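You operate a simulated robot arm through the tools that you are given. There is no shell and no other tool. Be economical: measure what you need, move in short steps, check, and stop when the job is done.

You are at the controls of a simulated robot arm. One attempt, no reset.

Task
Fetch the flask and stand it on top of the white tub on the top of the steel bench.

Only the result counts: the job must be done as asked and must still hold three seconds after the hand-in. Knocking over, shifting, dropping, spilling or breaking anything else fails it.

Robot
A 6-joint arm with a two-finger parallel gripper, fixed in place. Base frame: the origin is at the foot of the arm, x ahead of it, y to its left, z up; the work surface is at about z = 0. Lengths are in m, angles in degrees, forces in N, time in s.
With the tool pointing down near the work surface it reaches from about 0.14 to 0.58 m from the base axis. Its first joint turns from -66.0 to 66.0 degrees. Payload 2.1 kg.
The tool frame sits at the grasp point between the pads (the TCP): z along the fingers, y along the line on which they close. The tips reach 0.03 m beyond it. The gripper opens to 0.094 m. The fingers are 0.028 m wide and 0.01 m thick; the gripper's body (0.05 by 0.096 m) begins 0.055 m behind the TCP.
Orientation is that of the tool frame in the base frame, as a unit quaternion [x, y, z, w]. With the fingers straight down and closing along the base's y, the tool's x points along the base's -x, its y along +y and its z along -z.

Tools
- The arm moves only by the tool apply_moves. Its argument "targets" is one flat list of numbers, 7 for each row, row after row: the shift along the base's x, y, z in m, then the turn, a rotation vector about the base's x, y, z in degrees, then the gripper command, from -1 (shut) to 1 (fully open), values between in proportion. In form: [tx, ty, tz, rx, ry, rz, jaw, tx, ty, tz, rx, ry, rz, jaw, ...]. A call has 1 to 10 rows; each row shifts and turns the commanded pose from where the row before left it. Each row takes 0.2 s and may step no farther than 0.05 m and 8.6 degrees from the row before; otherwise, or with a gripper value out of range, the whole call is refused. A pose out of reach is approached as far as the arm can. The call stops where the force on the tool passes 40 N (or 10 N more than at its start, if that is more) or the arm is blocked; 0.2 s more then pass. Each finger travels about 0.072 m/s and halts on what it meets, pressing with about 40 N; the grip force reading is that of the motor and also rises with nothing between the fingers. The clock runs only during rows and for 0.2 s after the last one: add rows that do not move to give the fingers time. The reply holds the time, the measured pose of the TCP, the force on the tool along the base axes, the opening and the grip force, in the units named above and with some noise.
- Cameras (640 x 400 px; columns grow to the right, rows downward): "scene" is fixed at [0.0395, -0.3711, 0.5048]; the picture's right is [0.81, -0.58, 0.00], its down [-0.23, -0.32, -0.92] and it looks along [0.53, 0.75, -0.40] (base axes); focal length 350 px, centre (320, 200). "wrist" rides on the gripper at [-0.037, 0, -0.058] in the tool frame; the picture's right is [0.00, -1.00, 0.00], its down [0.97, 0.00, -0.24] and it looks along [0.24, 0.00, 0.97] (tool axes); focal length 218 px, centre (320, 200). There is no depth. A picture from a camera that has moved, and an enlarged one, comes with that camera's place and axes in the base frame and with its lens. The place of the scene camera against the robot may be out by one fixed shift of up to 0.025 m in any direction.
- camera(camera): a new picture of that camera. The clock stands still meanwhile.
- inspect(camera, box): a new picture of the part [left, top, right, bottom] of that camera's present view, enlarged. The clock stands still meanwhile.
- hand_in(): hands the job in; it is judged then, once.

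Work in short steps. Places have to be worked out from the pictures, the camera data and where the tool is seen: move nearer, look again, correct. Check each grasp and each placing, and mend what went wrong. You have 90 turns and 36 pictures in all, those below and enlarged ones among them. Open the gripper and draw the arm clear of the work before you hand the job in, unless the task says otherwise; then end with one line.

The tools are called after ">>>" as name(argument=value, ...) on one line, values as JSON. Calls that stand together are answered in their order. apply_moves: Moves the arm, as the interface text tells. Its arguments: {"type":"object","properties":{"targets":{"type":"array","items":{"type":"number"}}},"required":["targets"]} The other tools are called the same way: camera (camera) takes a picture; inspect (camera, box) takes an enlarged picture of a part of a camera's view; hand_in () hands the job in.

At the start:

```text
time_s: 0.0
ee_pos: [0.3431, 0.0926, 0.3469]
ee_rot: [-0.001, 1.0, 0.001, 0.0]
wrist_force: [0.8, -0.4, 0.2]
finger_gap: 0.0939
gripper_force: 0.0
```

scene: 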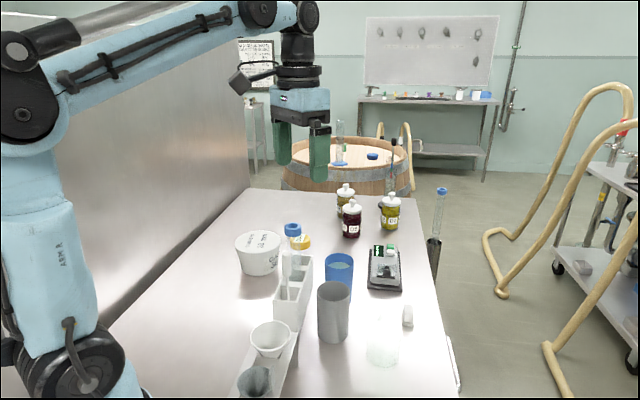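
wrist: 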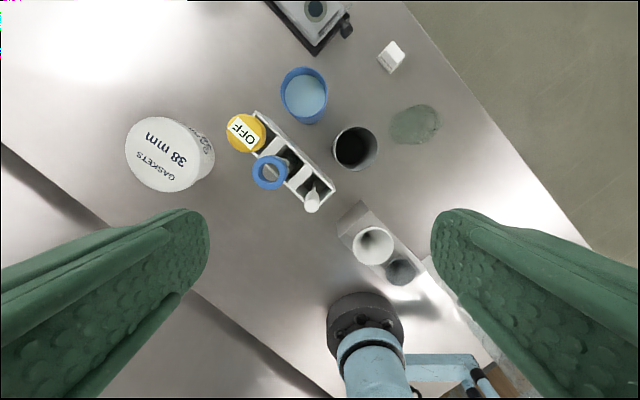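

I need to identify the flask and the tub, so I enlarge the cluttered zone in both views.

>>> inspect(camera="scene", box=[220, 170, 460, 320])

>>> inspect(camera="scene", box=[220, 250, 460, 400])

>>> inspect(camera="wrist", box=[110, 40, 450, 290])

```text
2.67 times, centred on (340, 245) of scene
camera zoom: at [0.0395, -0.3711, 0.5048], right [0.81, -0.58, 0.0], down [-0.23, -0.32, -0.92], along [0.53, 0.75, -0.4], focal length 932 px, centre (267, 80)
```

zoom: 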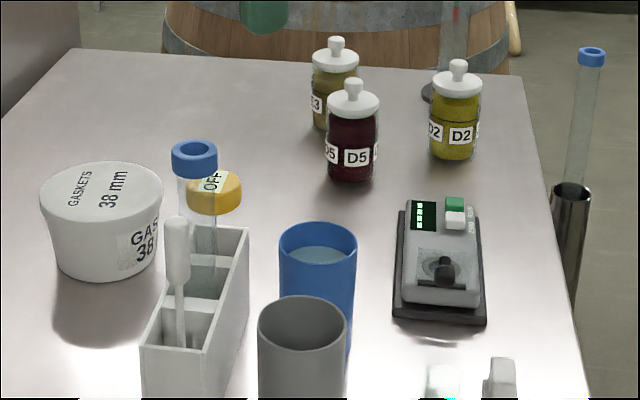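

```text
2.67 times, centred on (340, 325) of scene
camera zoom: at [0.0395, -0.3711, 0.5048], right [0.81, -0.58, 0.0], down [-0.23, -0.32, -0.92], along [0.53, 0.75, -0.4], focal length 932 px, centre (267, -133)
```

zoom: 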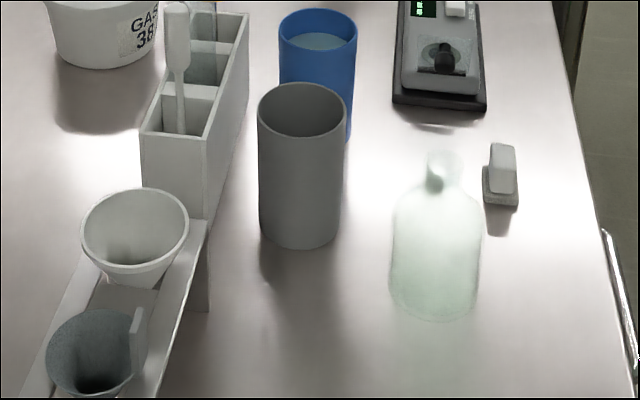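

```text
1.60 times, centred on (280, 165) of wrist
camera zoom: at [0.3782, 0.0919, 0.4057], right [0.0, -1.0, 0.0], down [-0.97, 0.0, 0.24], along [-0.24, 0.0, -0.97], focal length 349 px, centre (384, 256)
```

zoom: 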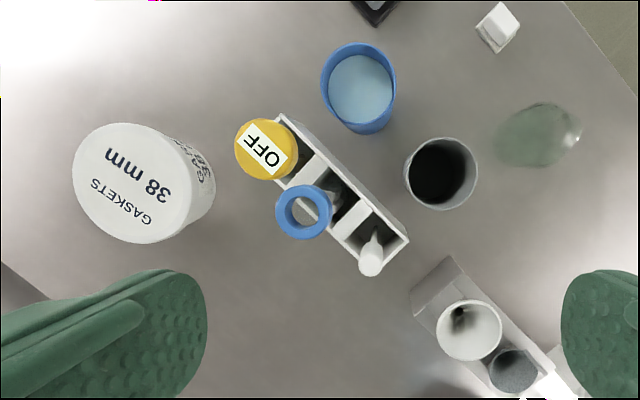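

The flask is the pale glass bottle standing near (0.40, -0.06), about 0.105 m tall and 0.058 m wide. The tub is near (0.366, 0.335), with its lid at about 0.065. I move above the flask, turning the jaws by -60° to avoid the grey cylinder, then look again.

>>> apply_moves(targets=[0.009, -0.022, 0, 0, 0, -8.57, 1, 0.009, -0.022, 0, 0, 0, -8.57, 1, 0.009, -0.022, 0, 0, 0, -8.57, 1, 0.009, -0.022, 0, 0, 0, -8.57, 1, 0.009, -0.022, -0.02, 0, 0, -8.57, 1, 0.009, -0.022, -0.03, 0, 0, -8.57, 1, 0.008, -0.022, -0.03, 0, 0, -8.57, 1, 0, 0, 0, 0, 0, 0, 1])

>>> camera(camera="wrist")

>>> camera(camera="scene")

```text
time_s: 1.8
ee_pos: [0.4044, -0.0618, 0.2661]
ee_rot: [0.501, 0.866, -0.001, -0.001]
wrist_force: [0.9, 0.1, -0.3]
finger_gap: 0.0941
gripper_force: 0.0
```

```text
30 pictures are left
camera wrist: at [0.4215, -0.0941, 0.3251], right [-0.87, -0.5, 0.0], down [-0.48, 0.84, 0.24], along [-0.12, 0.21, -0.97], focal length 218 px, centre (320, 200)
```

wrist: 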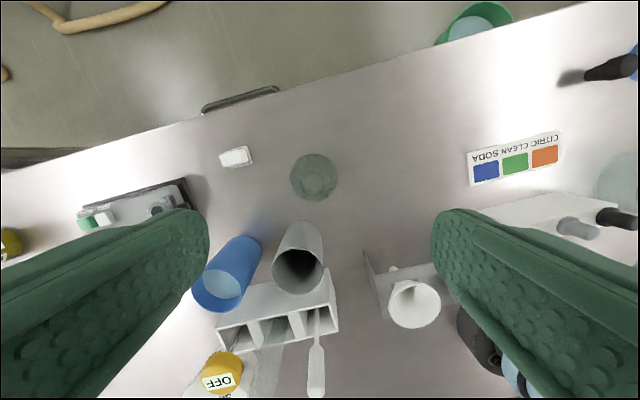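

```text
29 pictures are left
```

scene: 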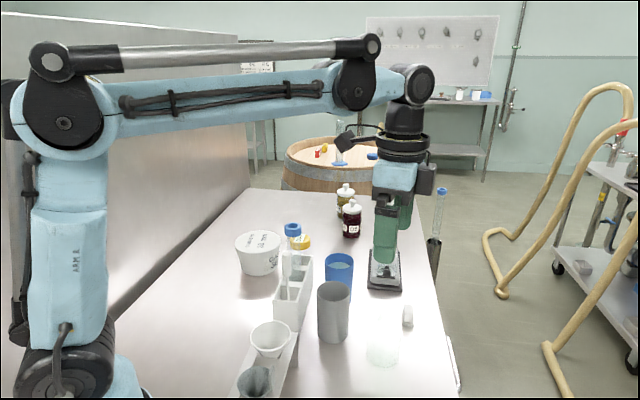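

The flask sits nearly under the tool; I enlarge it to fix its centre.

>>> inspect(camera="wrist", box=[260, 130, 372, 200])

```text
5.71 times, centred on (316, 165) of wrist
camera zoom: at [0.4215, -0.0941, 0.3251], right [-0.87, -0.5, 0.0], down [-0.48, 0.84, 0.24], along [-0.12, 0.21, -0.97], focal length 1247 px, centre (343, 400)
```

zoom: 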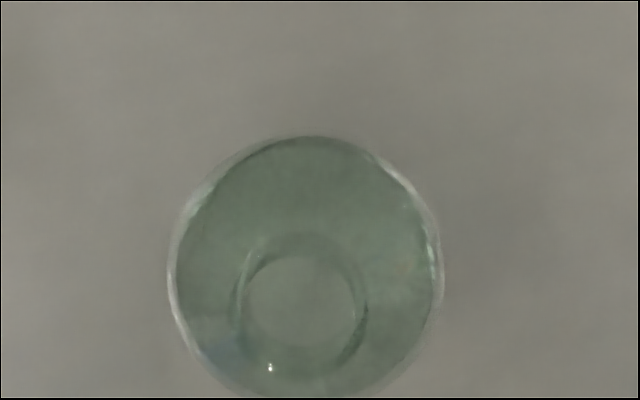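

The neck and body both place the flask's axis at about (0.408, -0.056). I correct the position and descend around it with open jaws.

>>> apply_moves(targets=[0.004, 0.006, 0, 0, 0, 0, 1, 0, 0, -0.03, 0, 0, 0, 1, 0, 0, -0.03, 0, 0, 0, 1, 0, 0, -0.03, 0, 0, 0, 1, 0, 0, -0.03, 0, 0, 0, 1, 0, 0, -0.03, 0, 0, 0, 1, 0, 0, -0.03, 0, 0, 0, 1, 0, 0, -0.02, 0, 0, 0, 1, 0, 0, 0, 0, 0, 0, 1])

>>> inspect(camera="scene", box=[280, 230, 480, 390])

>>> camera(camera="wrist")

```text
time_s: 3.8
ee_pos: [0.408, -0.0547, 0.0668]
ee_rot: [0.499, 0.867, 0.001, 0.001]
wrist_force: [0.0, 1.0, -0.1]
finger_gap: 0.0938
gripper_force: 0.1
```

```text
2.50 times, centred on (380, 310) of scene
camera zoom: at [0.0395, -0.3711, 0.5048], right [0.81, -0.58, 0.0], down [-0.23, -0.32, -0.92], along [0.53, 0.75, -0.4], focal length 874 px, centre (170, -75)
```

zoom: 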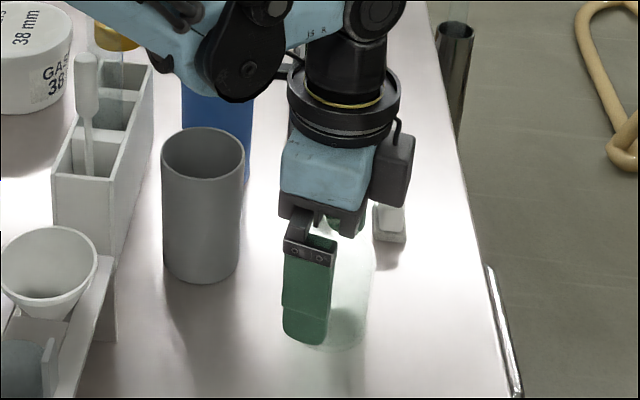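

```text
26 pictures are left
camera wrist: at [0.4258, -0.0875, 0.1253], right [-0.87, -0.5, 0.0], down [-0.49, 0.84, 0.24], along [-0.12, 0.21, -0.97], focal length 218 px, centre (320, 200)
```

wrist: 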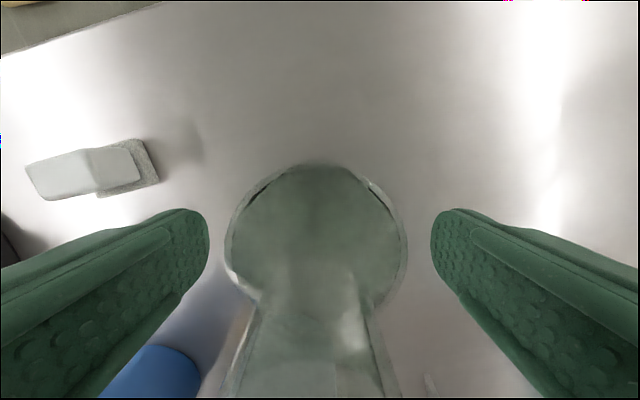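

The flask is centred between the jaws, with its top just clear of the palm. I close gently and read the opening and force.

>>> apply_moves(targets=[0, 0, 0, 0, 0, 0, 0.4, 0, 0, 0, 0, 0, 0, 0.2, 0, 0, 0, 0, 0, 0, 0.1, 0, 0, 0, 0, 0, 0, 0.1])

```text
time_s: 4.8
ee_pos: [0.409, -0.0548, 0.0676]
ee_rot: [0.499, 0.866, 0.0, 0.0]
wrist_force: [1.0, 0.9, 0.3]
finger_gap: 0.0579
gripper_force: 40.0
```

The fingers halted at 0.058 m with 40 N, so the body is held. I lift a little and check.

>>> apply_moves(targets=[0, 0, 0.01, 0, 0, 0, 0, 0, 0, 0.02, 0, 0, 0, 0, 0, 0, 0.03, 0, 0, 0, 0, 0, 0, 0, 0, 0, 0, 0])

>>> inspect(camera="scene", box=[280, 200, 480, 360])

```text
time_s: 5.8
ee_pos: [0.4083, -0.0558, 0.1277]
ee_rot: [0.499, 0.866, 0.0, 0.0]
wrist_force: [-0.4, -0.3, -1.2]
finger_gap: 0.0576
gripper_force: 40.1
```

```text
2.50 times, centred on (380, 280) of scene
camera zoom: at [0.0395, -0.3711, 0.5048], right [0.81, -0.58, 0.0], down [-0.23, -0.32, -0.92], along [0.53, 0.75, -0.4], focal length 874 px, centre (170, 0)
```

zoom: 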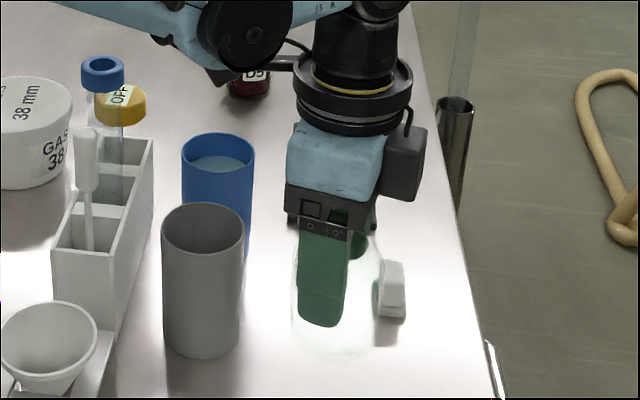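

The flask is held upright with its bottom about 0.067 m below the TCP. I raise it clear, then swing towards the tub, turning the tool along with the arm.

>>> apply_moves(targets=[0, 0, 0.03, 0, 0, 0, 0, 0, 0, 0.04, 0, 0, 0, 0, 0, 0, 0.04, 0, 0, 0, 0, 0, 0, 0.04, 0, 0, 0, 0, 0, 0, 0.03, 0, 0, 0, 0, 0, 0, 0.01, 0, 0, 0, 0, 0, 0, 0, 0, 0, 0, 0])

>>> apply_moves(targets=[-0.002, 0.015, 0, 0, 0, 5, 0, -0.003, 0.03, 0, 0, 0, 5, 0, -0.004, 0.035, 0, 0, 0, 5, 0, -0.004, 0.035, 0, 0, 0, 5, 0, -0.004, 0.035, 0, 0, 0, 5, 0, -0.004, 0.035, 0, 0, 0, 5, 0, -0.004, 0.035, 0, 0, 0, 5, 0, -0.004, 0.03, 0, 0, 0, 5, 0, -0.003, 0.02, 0, 0, 0, 5, 0, 0, 0.01, 0, 0, 0, 5, 0])

>>> camera(camera="wrist")

>>> camera(camera="scene")

```text
time_s: 7.4
ee_pos: [0.4069, -0.0561, 0.3178]
ee_rot: [0.499, 0.867, 0.0, 0.001]
wrist_force: [0.1, 0.8, -1.1]
finger_gap: 0.0577
gripper_force: 39.8
```

```text
time_s: 9.6
ee_pos: [0.3757, 0.2257, 0.3173]
ee_rot: [0.085, 0.996, 0.0, 0.0]
wrist_force: [0.0, 0.1, -1.2]
finger_gap: 0.058
gripper_force: 40.1
```

```text
24 pictures are left
camera wrist: at [0.412, 0.2182, 0.3752], right [-0.17, -0.99, 0.0], down [-0.96, 0.17, 0.24], along [-0.24, 0.04, -0.97], focal length 218 px, centre (320, 200)
```

wrist: 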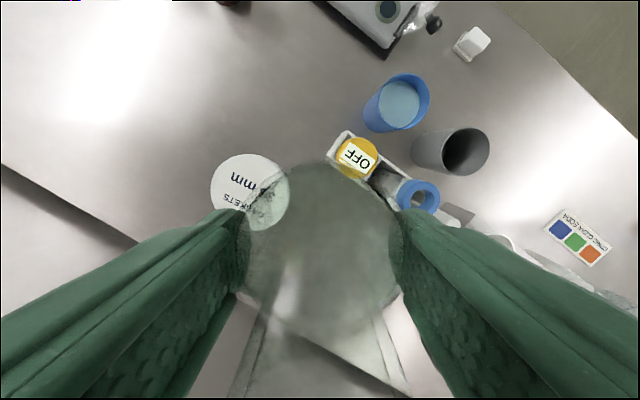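

```text
23 pictures are left
```

scene: 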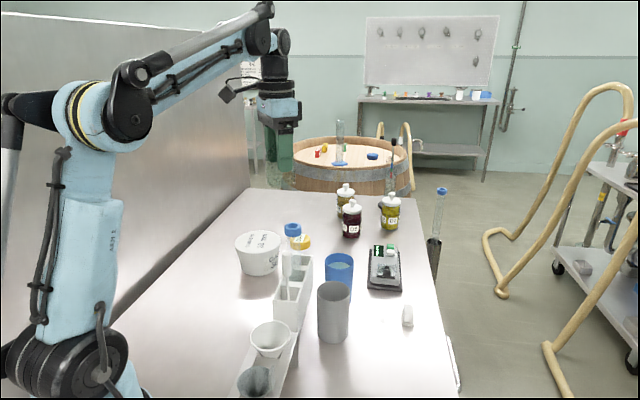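

The lid's direction from here gives a centre near (0.367, 0.323), with its height at 0.07–0.09. I move nearly over it and look again.

>>> apply_moves(targets=[-0.003, 0.03, 0, 0, 0, 0, 0, -0.003, 0.035, 0, 0, 0, 0, 0, -0.003, 0.033, 0, 0, 0, 0, 0, 0, 0, 0, 0, 0, 0, 0, 0, 0, 0, 0, 0, 0, 0])

>>> camera(camera="wrist")

>>> inspect(camera="scene", box=[170, 70, 330, 290])

```text
time_s: 10.8
ee_pos: [0.3657, 0.3213, 0.3162]
ee_rot: [0.087, 0.996, 0.001, 0.001]
wrist_force: [0.7, 0.2, -1.0]
finger_gap: 0.0575
gripper_force: 40.2
```

```text
22 pictures are left
camera wrist: at [0.4022, 0.3155, 0.3755], right [-0.17, -0.98, 0.0], down [-0.96, 0.17, 0.24], along [-0.24, 0.04, -0.97], focal length 218 px, centre (320, 200)
```

wrist: 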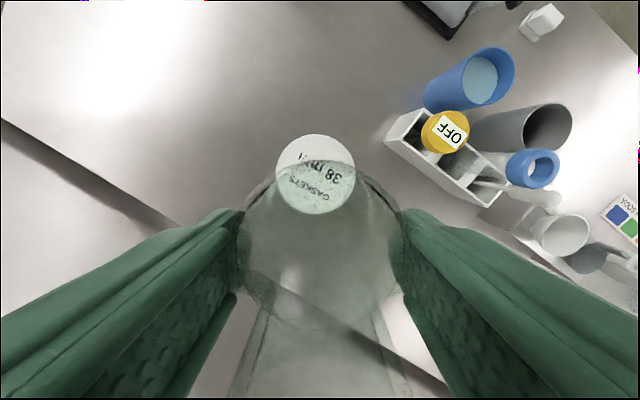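

```text
1.82 times, centred on (250, 180) of scene
camera zoom: at [0.0395, -0.371, 0.5048], right [0.81, -0.58, 0.0], down [-0.23, -0.32, -0.92], along [0.53, 0.75, -0.4], focal length 635 px, centre (447, 236)
```

zoom: 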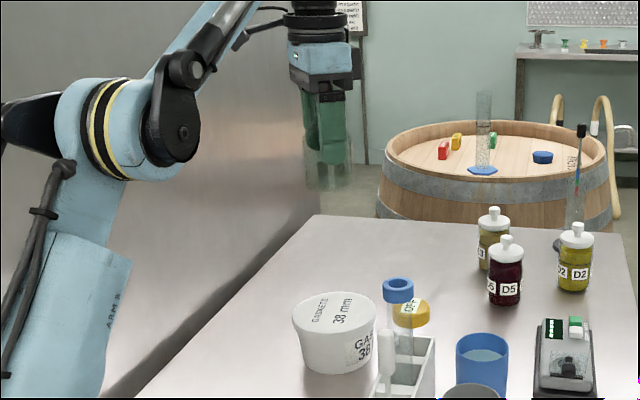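

Three views agree on the lid centre at (0.3665, 0.3275), with its top at about 0.07. I centre and descend to just above it, keeping about 1.5 cm in hand.

>>> apply_moves(targets=[0.001, 0.006, 0, 0, 0, 0, 0, 0, 0, -0.03, 0, 0, 0, 0, 0, 0, -0.035, 0, 0, 0, 0, 0, 0, -0.035, 0, 0, 0, 0, 0, 0, -0.03, 0, 0, 0, 0, 0, 0, -0.02, 0, 0, 0, 0, 0, 0, 0, 0, 0, 0, 0])

>>> inspect(camera="scene", box=[180, 150, 340, 290])

>>> camera(camera="wrist")

```text
time_s: 12.4
ee_pos: [0.3684, 0.3296, 0.1681]
ee_rot: [0.087, 0.996, 0.0, 0.001]
wrist_force: [0.0, -0.1, -1.1]
finger_gap: 0.0578
gripper_force: 40.0
```

```text
2.86 times, centred on (260, 220) of scene
camera zoom: at [0.0395, -0.3711, 0.5048], right [0.81, -0.58, 0.0], down [-0.23, -0.32, -0.92], along [0.53, 0.75, -0.4], focal length 998 px, centre (491, 143)
```

zoom: 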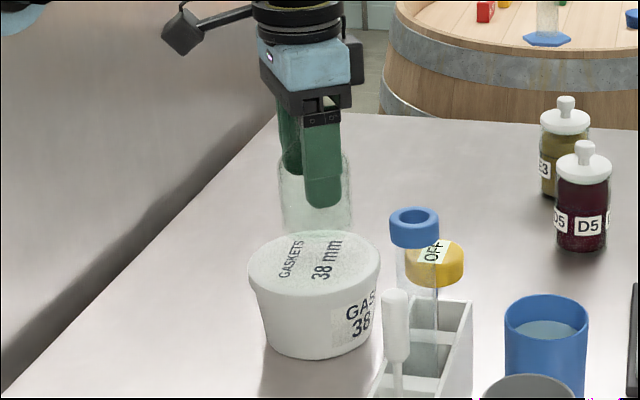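

```text
19 pictures are left
camera wrist: at [0.4034, 0.3223, 0.2263], right [-0.17, -0.98, 0.0], down [-0.96, 0.17, 0.24], along [-0.24, 0.04, -0.97], focal length 218 px, centre (320, 200)
```

wrist: 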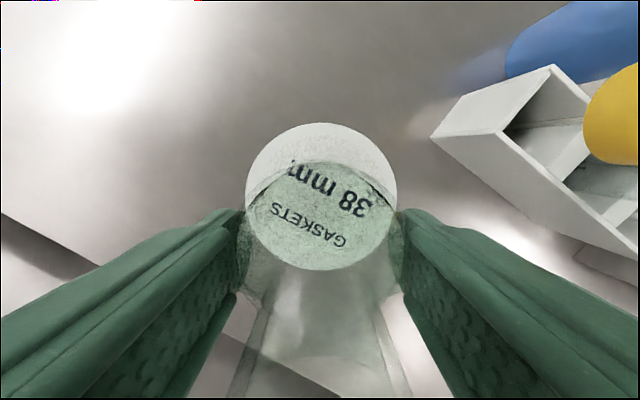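

The flask is centred over the lid within about 2 mm. I lower it in small steps, watching the force.

>>> apply_moves(targets=[0, 0, -0.01, 0, 0, 0, 0, 0, 0, -0.006, 0, 0, 0, 0, 0, 0, -0.003, 0, 0, 0, 0, 0, 0, 0, 0, 0, 0, 0])

>>> apply_moves(targets=[0, 0, -0.003, 0, 0, 0, 0, 0, 0, 0, 0, 0, 0, 0])

>>> apply_moves(targets=[0, 0, -0.002, 0, 0, 0, 0, 0, 0, 0, 0, 0, 0, 0])

```text
time_s: 13.4
ee_pos: [0.3685, 0.3281, 0.1486]
ee_rot: [0.086, 0.996, 0.0, 0.001]
wrist_force: [-0.8, 0.2, -1.4]
finger_gap: 0.0578
gripper_force: 40.2
```

```text
time_s: 14.0
ee_pos: [0.3675, 0.3289, 0.1447]
ee_rot: [0.086, 0.996, 0.001, 0.0]
wrist_force: [0.2, -0.2, -1.8]
finger_gap: 0.0577
gripper_force: 39.9
```

```text
time_s: 14.6
ee_pos: [0.3673, 0.3292, 0.1433]
ee_rot: [0.086, 0.996, 0.001, 0.0]
wrist_force: [0.3, 0.5, -1.2]
finger_gap: 0.0576
gripper_force: 40.3
```

No contact yet at 0.143; I keep lowering in 2 mm steps.

>>> apply_moves(targets=[0, 0, -0.002, 0, 0, 0, 0, 0, 0, 0, 0, 0, 0, 0])

>>> inspect(camera="scene", box=[215, 180, 315, 280])

```text
time_s: 15.2
ee_pos: [0.368, 0.328, 0.1404]
ee_rot: [0.086, 0.996, 0.001, 0.0]
wrist_force: [-0.4, -0.3, -1.7]
finger_gap: 0.0578
gripper_force: 39.8
```

```text
4.00 times, centred on (265, 230) of scene
camera zoom: at [0.0395, -0.3711, 0.5048], right [0.81, -0.58, 0.0], down [-0.23, -0.32, -0.92], along [0.53, 0.75, -0.4], focal length 1398 px, centre (540, 80)
```

zoom: 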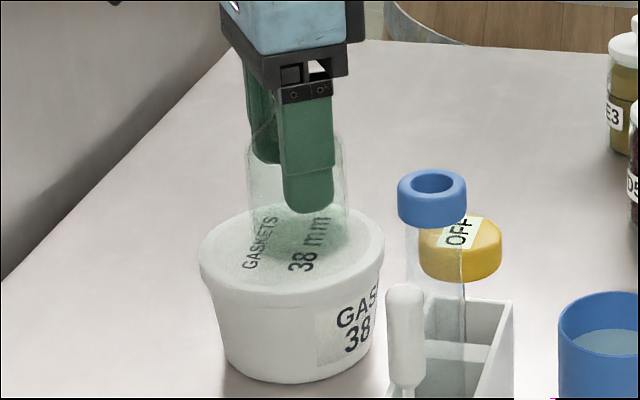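

Seen from the scene camera the flask's bottom is still a few mm above the lid's centre. I continue in 2 mm steps.

>>> apply_moves(targets=[0, 0, -0.002, 0, 0, 0, 0, 0, 0, 0, 0, 0, 0, 0])

>>> apply_moves(targets=[0, 0, -0.0015, 0, 0, 0, 0, 0, 0, 0, 0, 0, 0, 0])

```text
time_s: 15.8
ee_pos: [0.3675, 0.3273, 0.1389]
ee_rot: [0.087, 0.996, 0.001, -0.001]
wrist_force: [1.1, -0.8, -0.5]
finger_gap: 0.0577
gripper_force: 40.3
```

```text
time_s: 16.4
ee_pos: [0.3679, 0.3273, 0.1388]
ee_rot: [0.086, 0.996, 0.0, 0.001]
wrist_force: [-1.2, -0.3, 8.0]
finger_gap: 0.0577
gripper_force: 40.1
```

The 8 N upward force shows the flask is resting on the lid. I ease off slightly and open gradually.

>>> apply_moves(targets=[0, 0, 0.0007, 0, 0, 0, 0.15, 0, 0, 0, 0, 0, 0, 0.3, 0, 0, 0, 0, 0, 0, 0.5, 0, 0, 0, 0, 0, 0, 0.8, 0, 0, 0, 0, 0, 0, 1, 0, 0, 0, 0, 0, 0, 1])

>>> camera(camera="wrist")

>>> inspect(camera="scene", box=[215, 180, 315, 280])

```text
time_s: 17.8
ee_pos: [0.3675, 0.3278, 0.1387]
ee_rot: [0.087, 0.996, 0.001, 0.0]
wrist_force: [0.5, -0.5, 0.1]
finger_gap: 0.094
gripper_force: 0.0
```

```text
17 pictures are left
camera wrist: at [0.4037, 0.3215, 0.1971], right [-0.17, -0.98, 0.0], down [-0.96, 0.17, 0.24], along [-0.24, 0.04, -0.97], focal length 218 px, centre (320, 200)
```

wrist: 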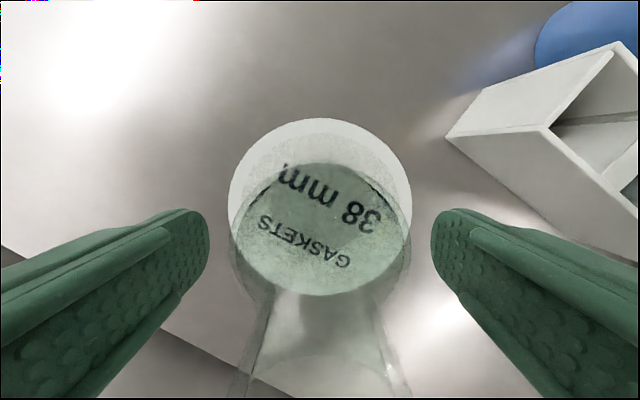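

```text
4.00 times, centred on (265, 230) of scene
camera zoom: at [0.0395, -0.3711, 0.5048], right [0.81, -0.58, 0.0], down [-0.23, -0.32, -0.92], along [0.53, 0.75, -0.4], focal length 1398 px, centre (540, 80)
```

zoom: 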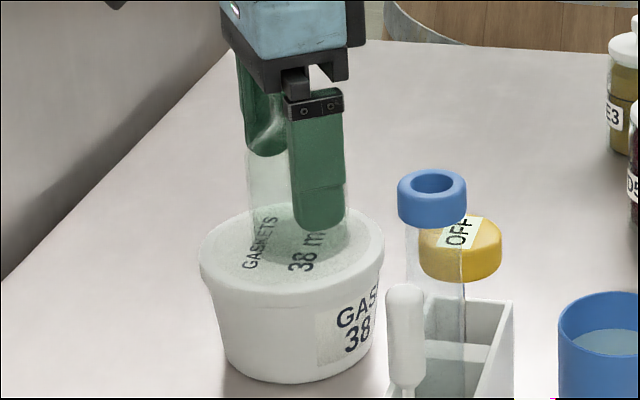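

The flask stands free on the lid. I withdraw straight up, slowly at first, and then check.

>>> apply_moves(targets=[0, 0, 0.01, 0, 0, 0, 1, 0, 0, 0.02, 0, 0, 0, 1, 0, 0, 0.03, 0, 0, 0, 1, 0, 0, 0.03, 0, 0, 0, 1, 0, 0, 0.03, 0, 0, 0, 1, 0, 0, 0.03, 0, 0, 0, 1, 0, 0, 0.03, 0, 0, 0, 1, 0, 0, 0, 0, 0, 0, 1])

>>> inspect(camera="scene", box=[200, 150, 400, 320])

>>> camera(camera="wrist")

```text
time_s: 19.6
ee_pos: [0.3679, 0.3282, 0.319]
ee_rot: [0.086, 0.996, 0.0, 0.0]
wrist_force: [0.6, -0.3, 0.1]
finger_gap: 0.0943
gripper_force: 0.1
```

```text
2.35 times, centred on (300, 235) of scene
camera zoom: at [0.0395, -0.3711, 0.5048], right [0.81, -0.58, 0.0], down [-0.23, -0.32, -0.92], along [0.53, 0.75, -0.4], focal length 822 px, centre (367, 118)
```

zoom: 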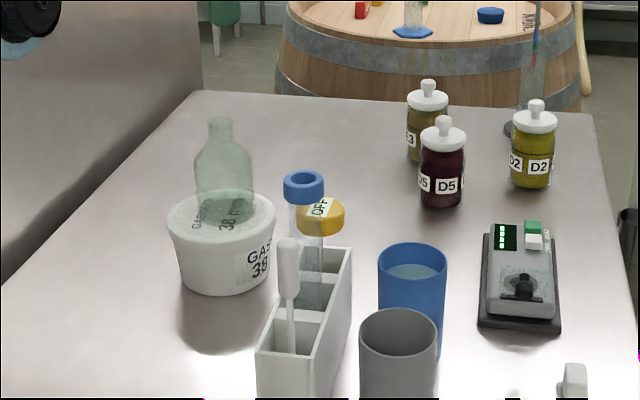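

```text
14 pictures are left
camera wrist: at [0.4035, 0.3214, 0.3774], right [-0.17, -0.98, 0.0], down [-0.96, 0.17, 0.24], along [-0.24, 0.04, -0.97], focal length 218 px, centre (320, 200)
```

wrist: 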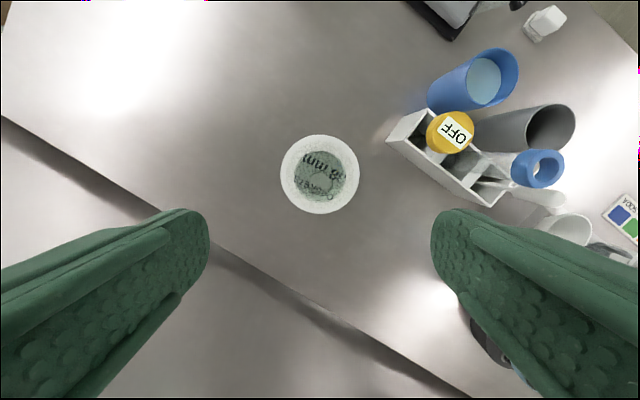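

The flask stands upright and centred on the tub's lid. Everything else is where it was, the gripper is open and the arm is clear, so I hand in.

>>> hand_in()

```text
The job is handed in.
```

The flask is standing upright and centred on the white tub's lid; nothing else was moved, and I handed the job in with the gripper open and the arm clear.
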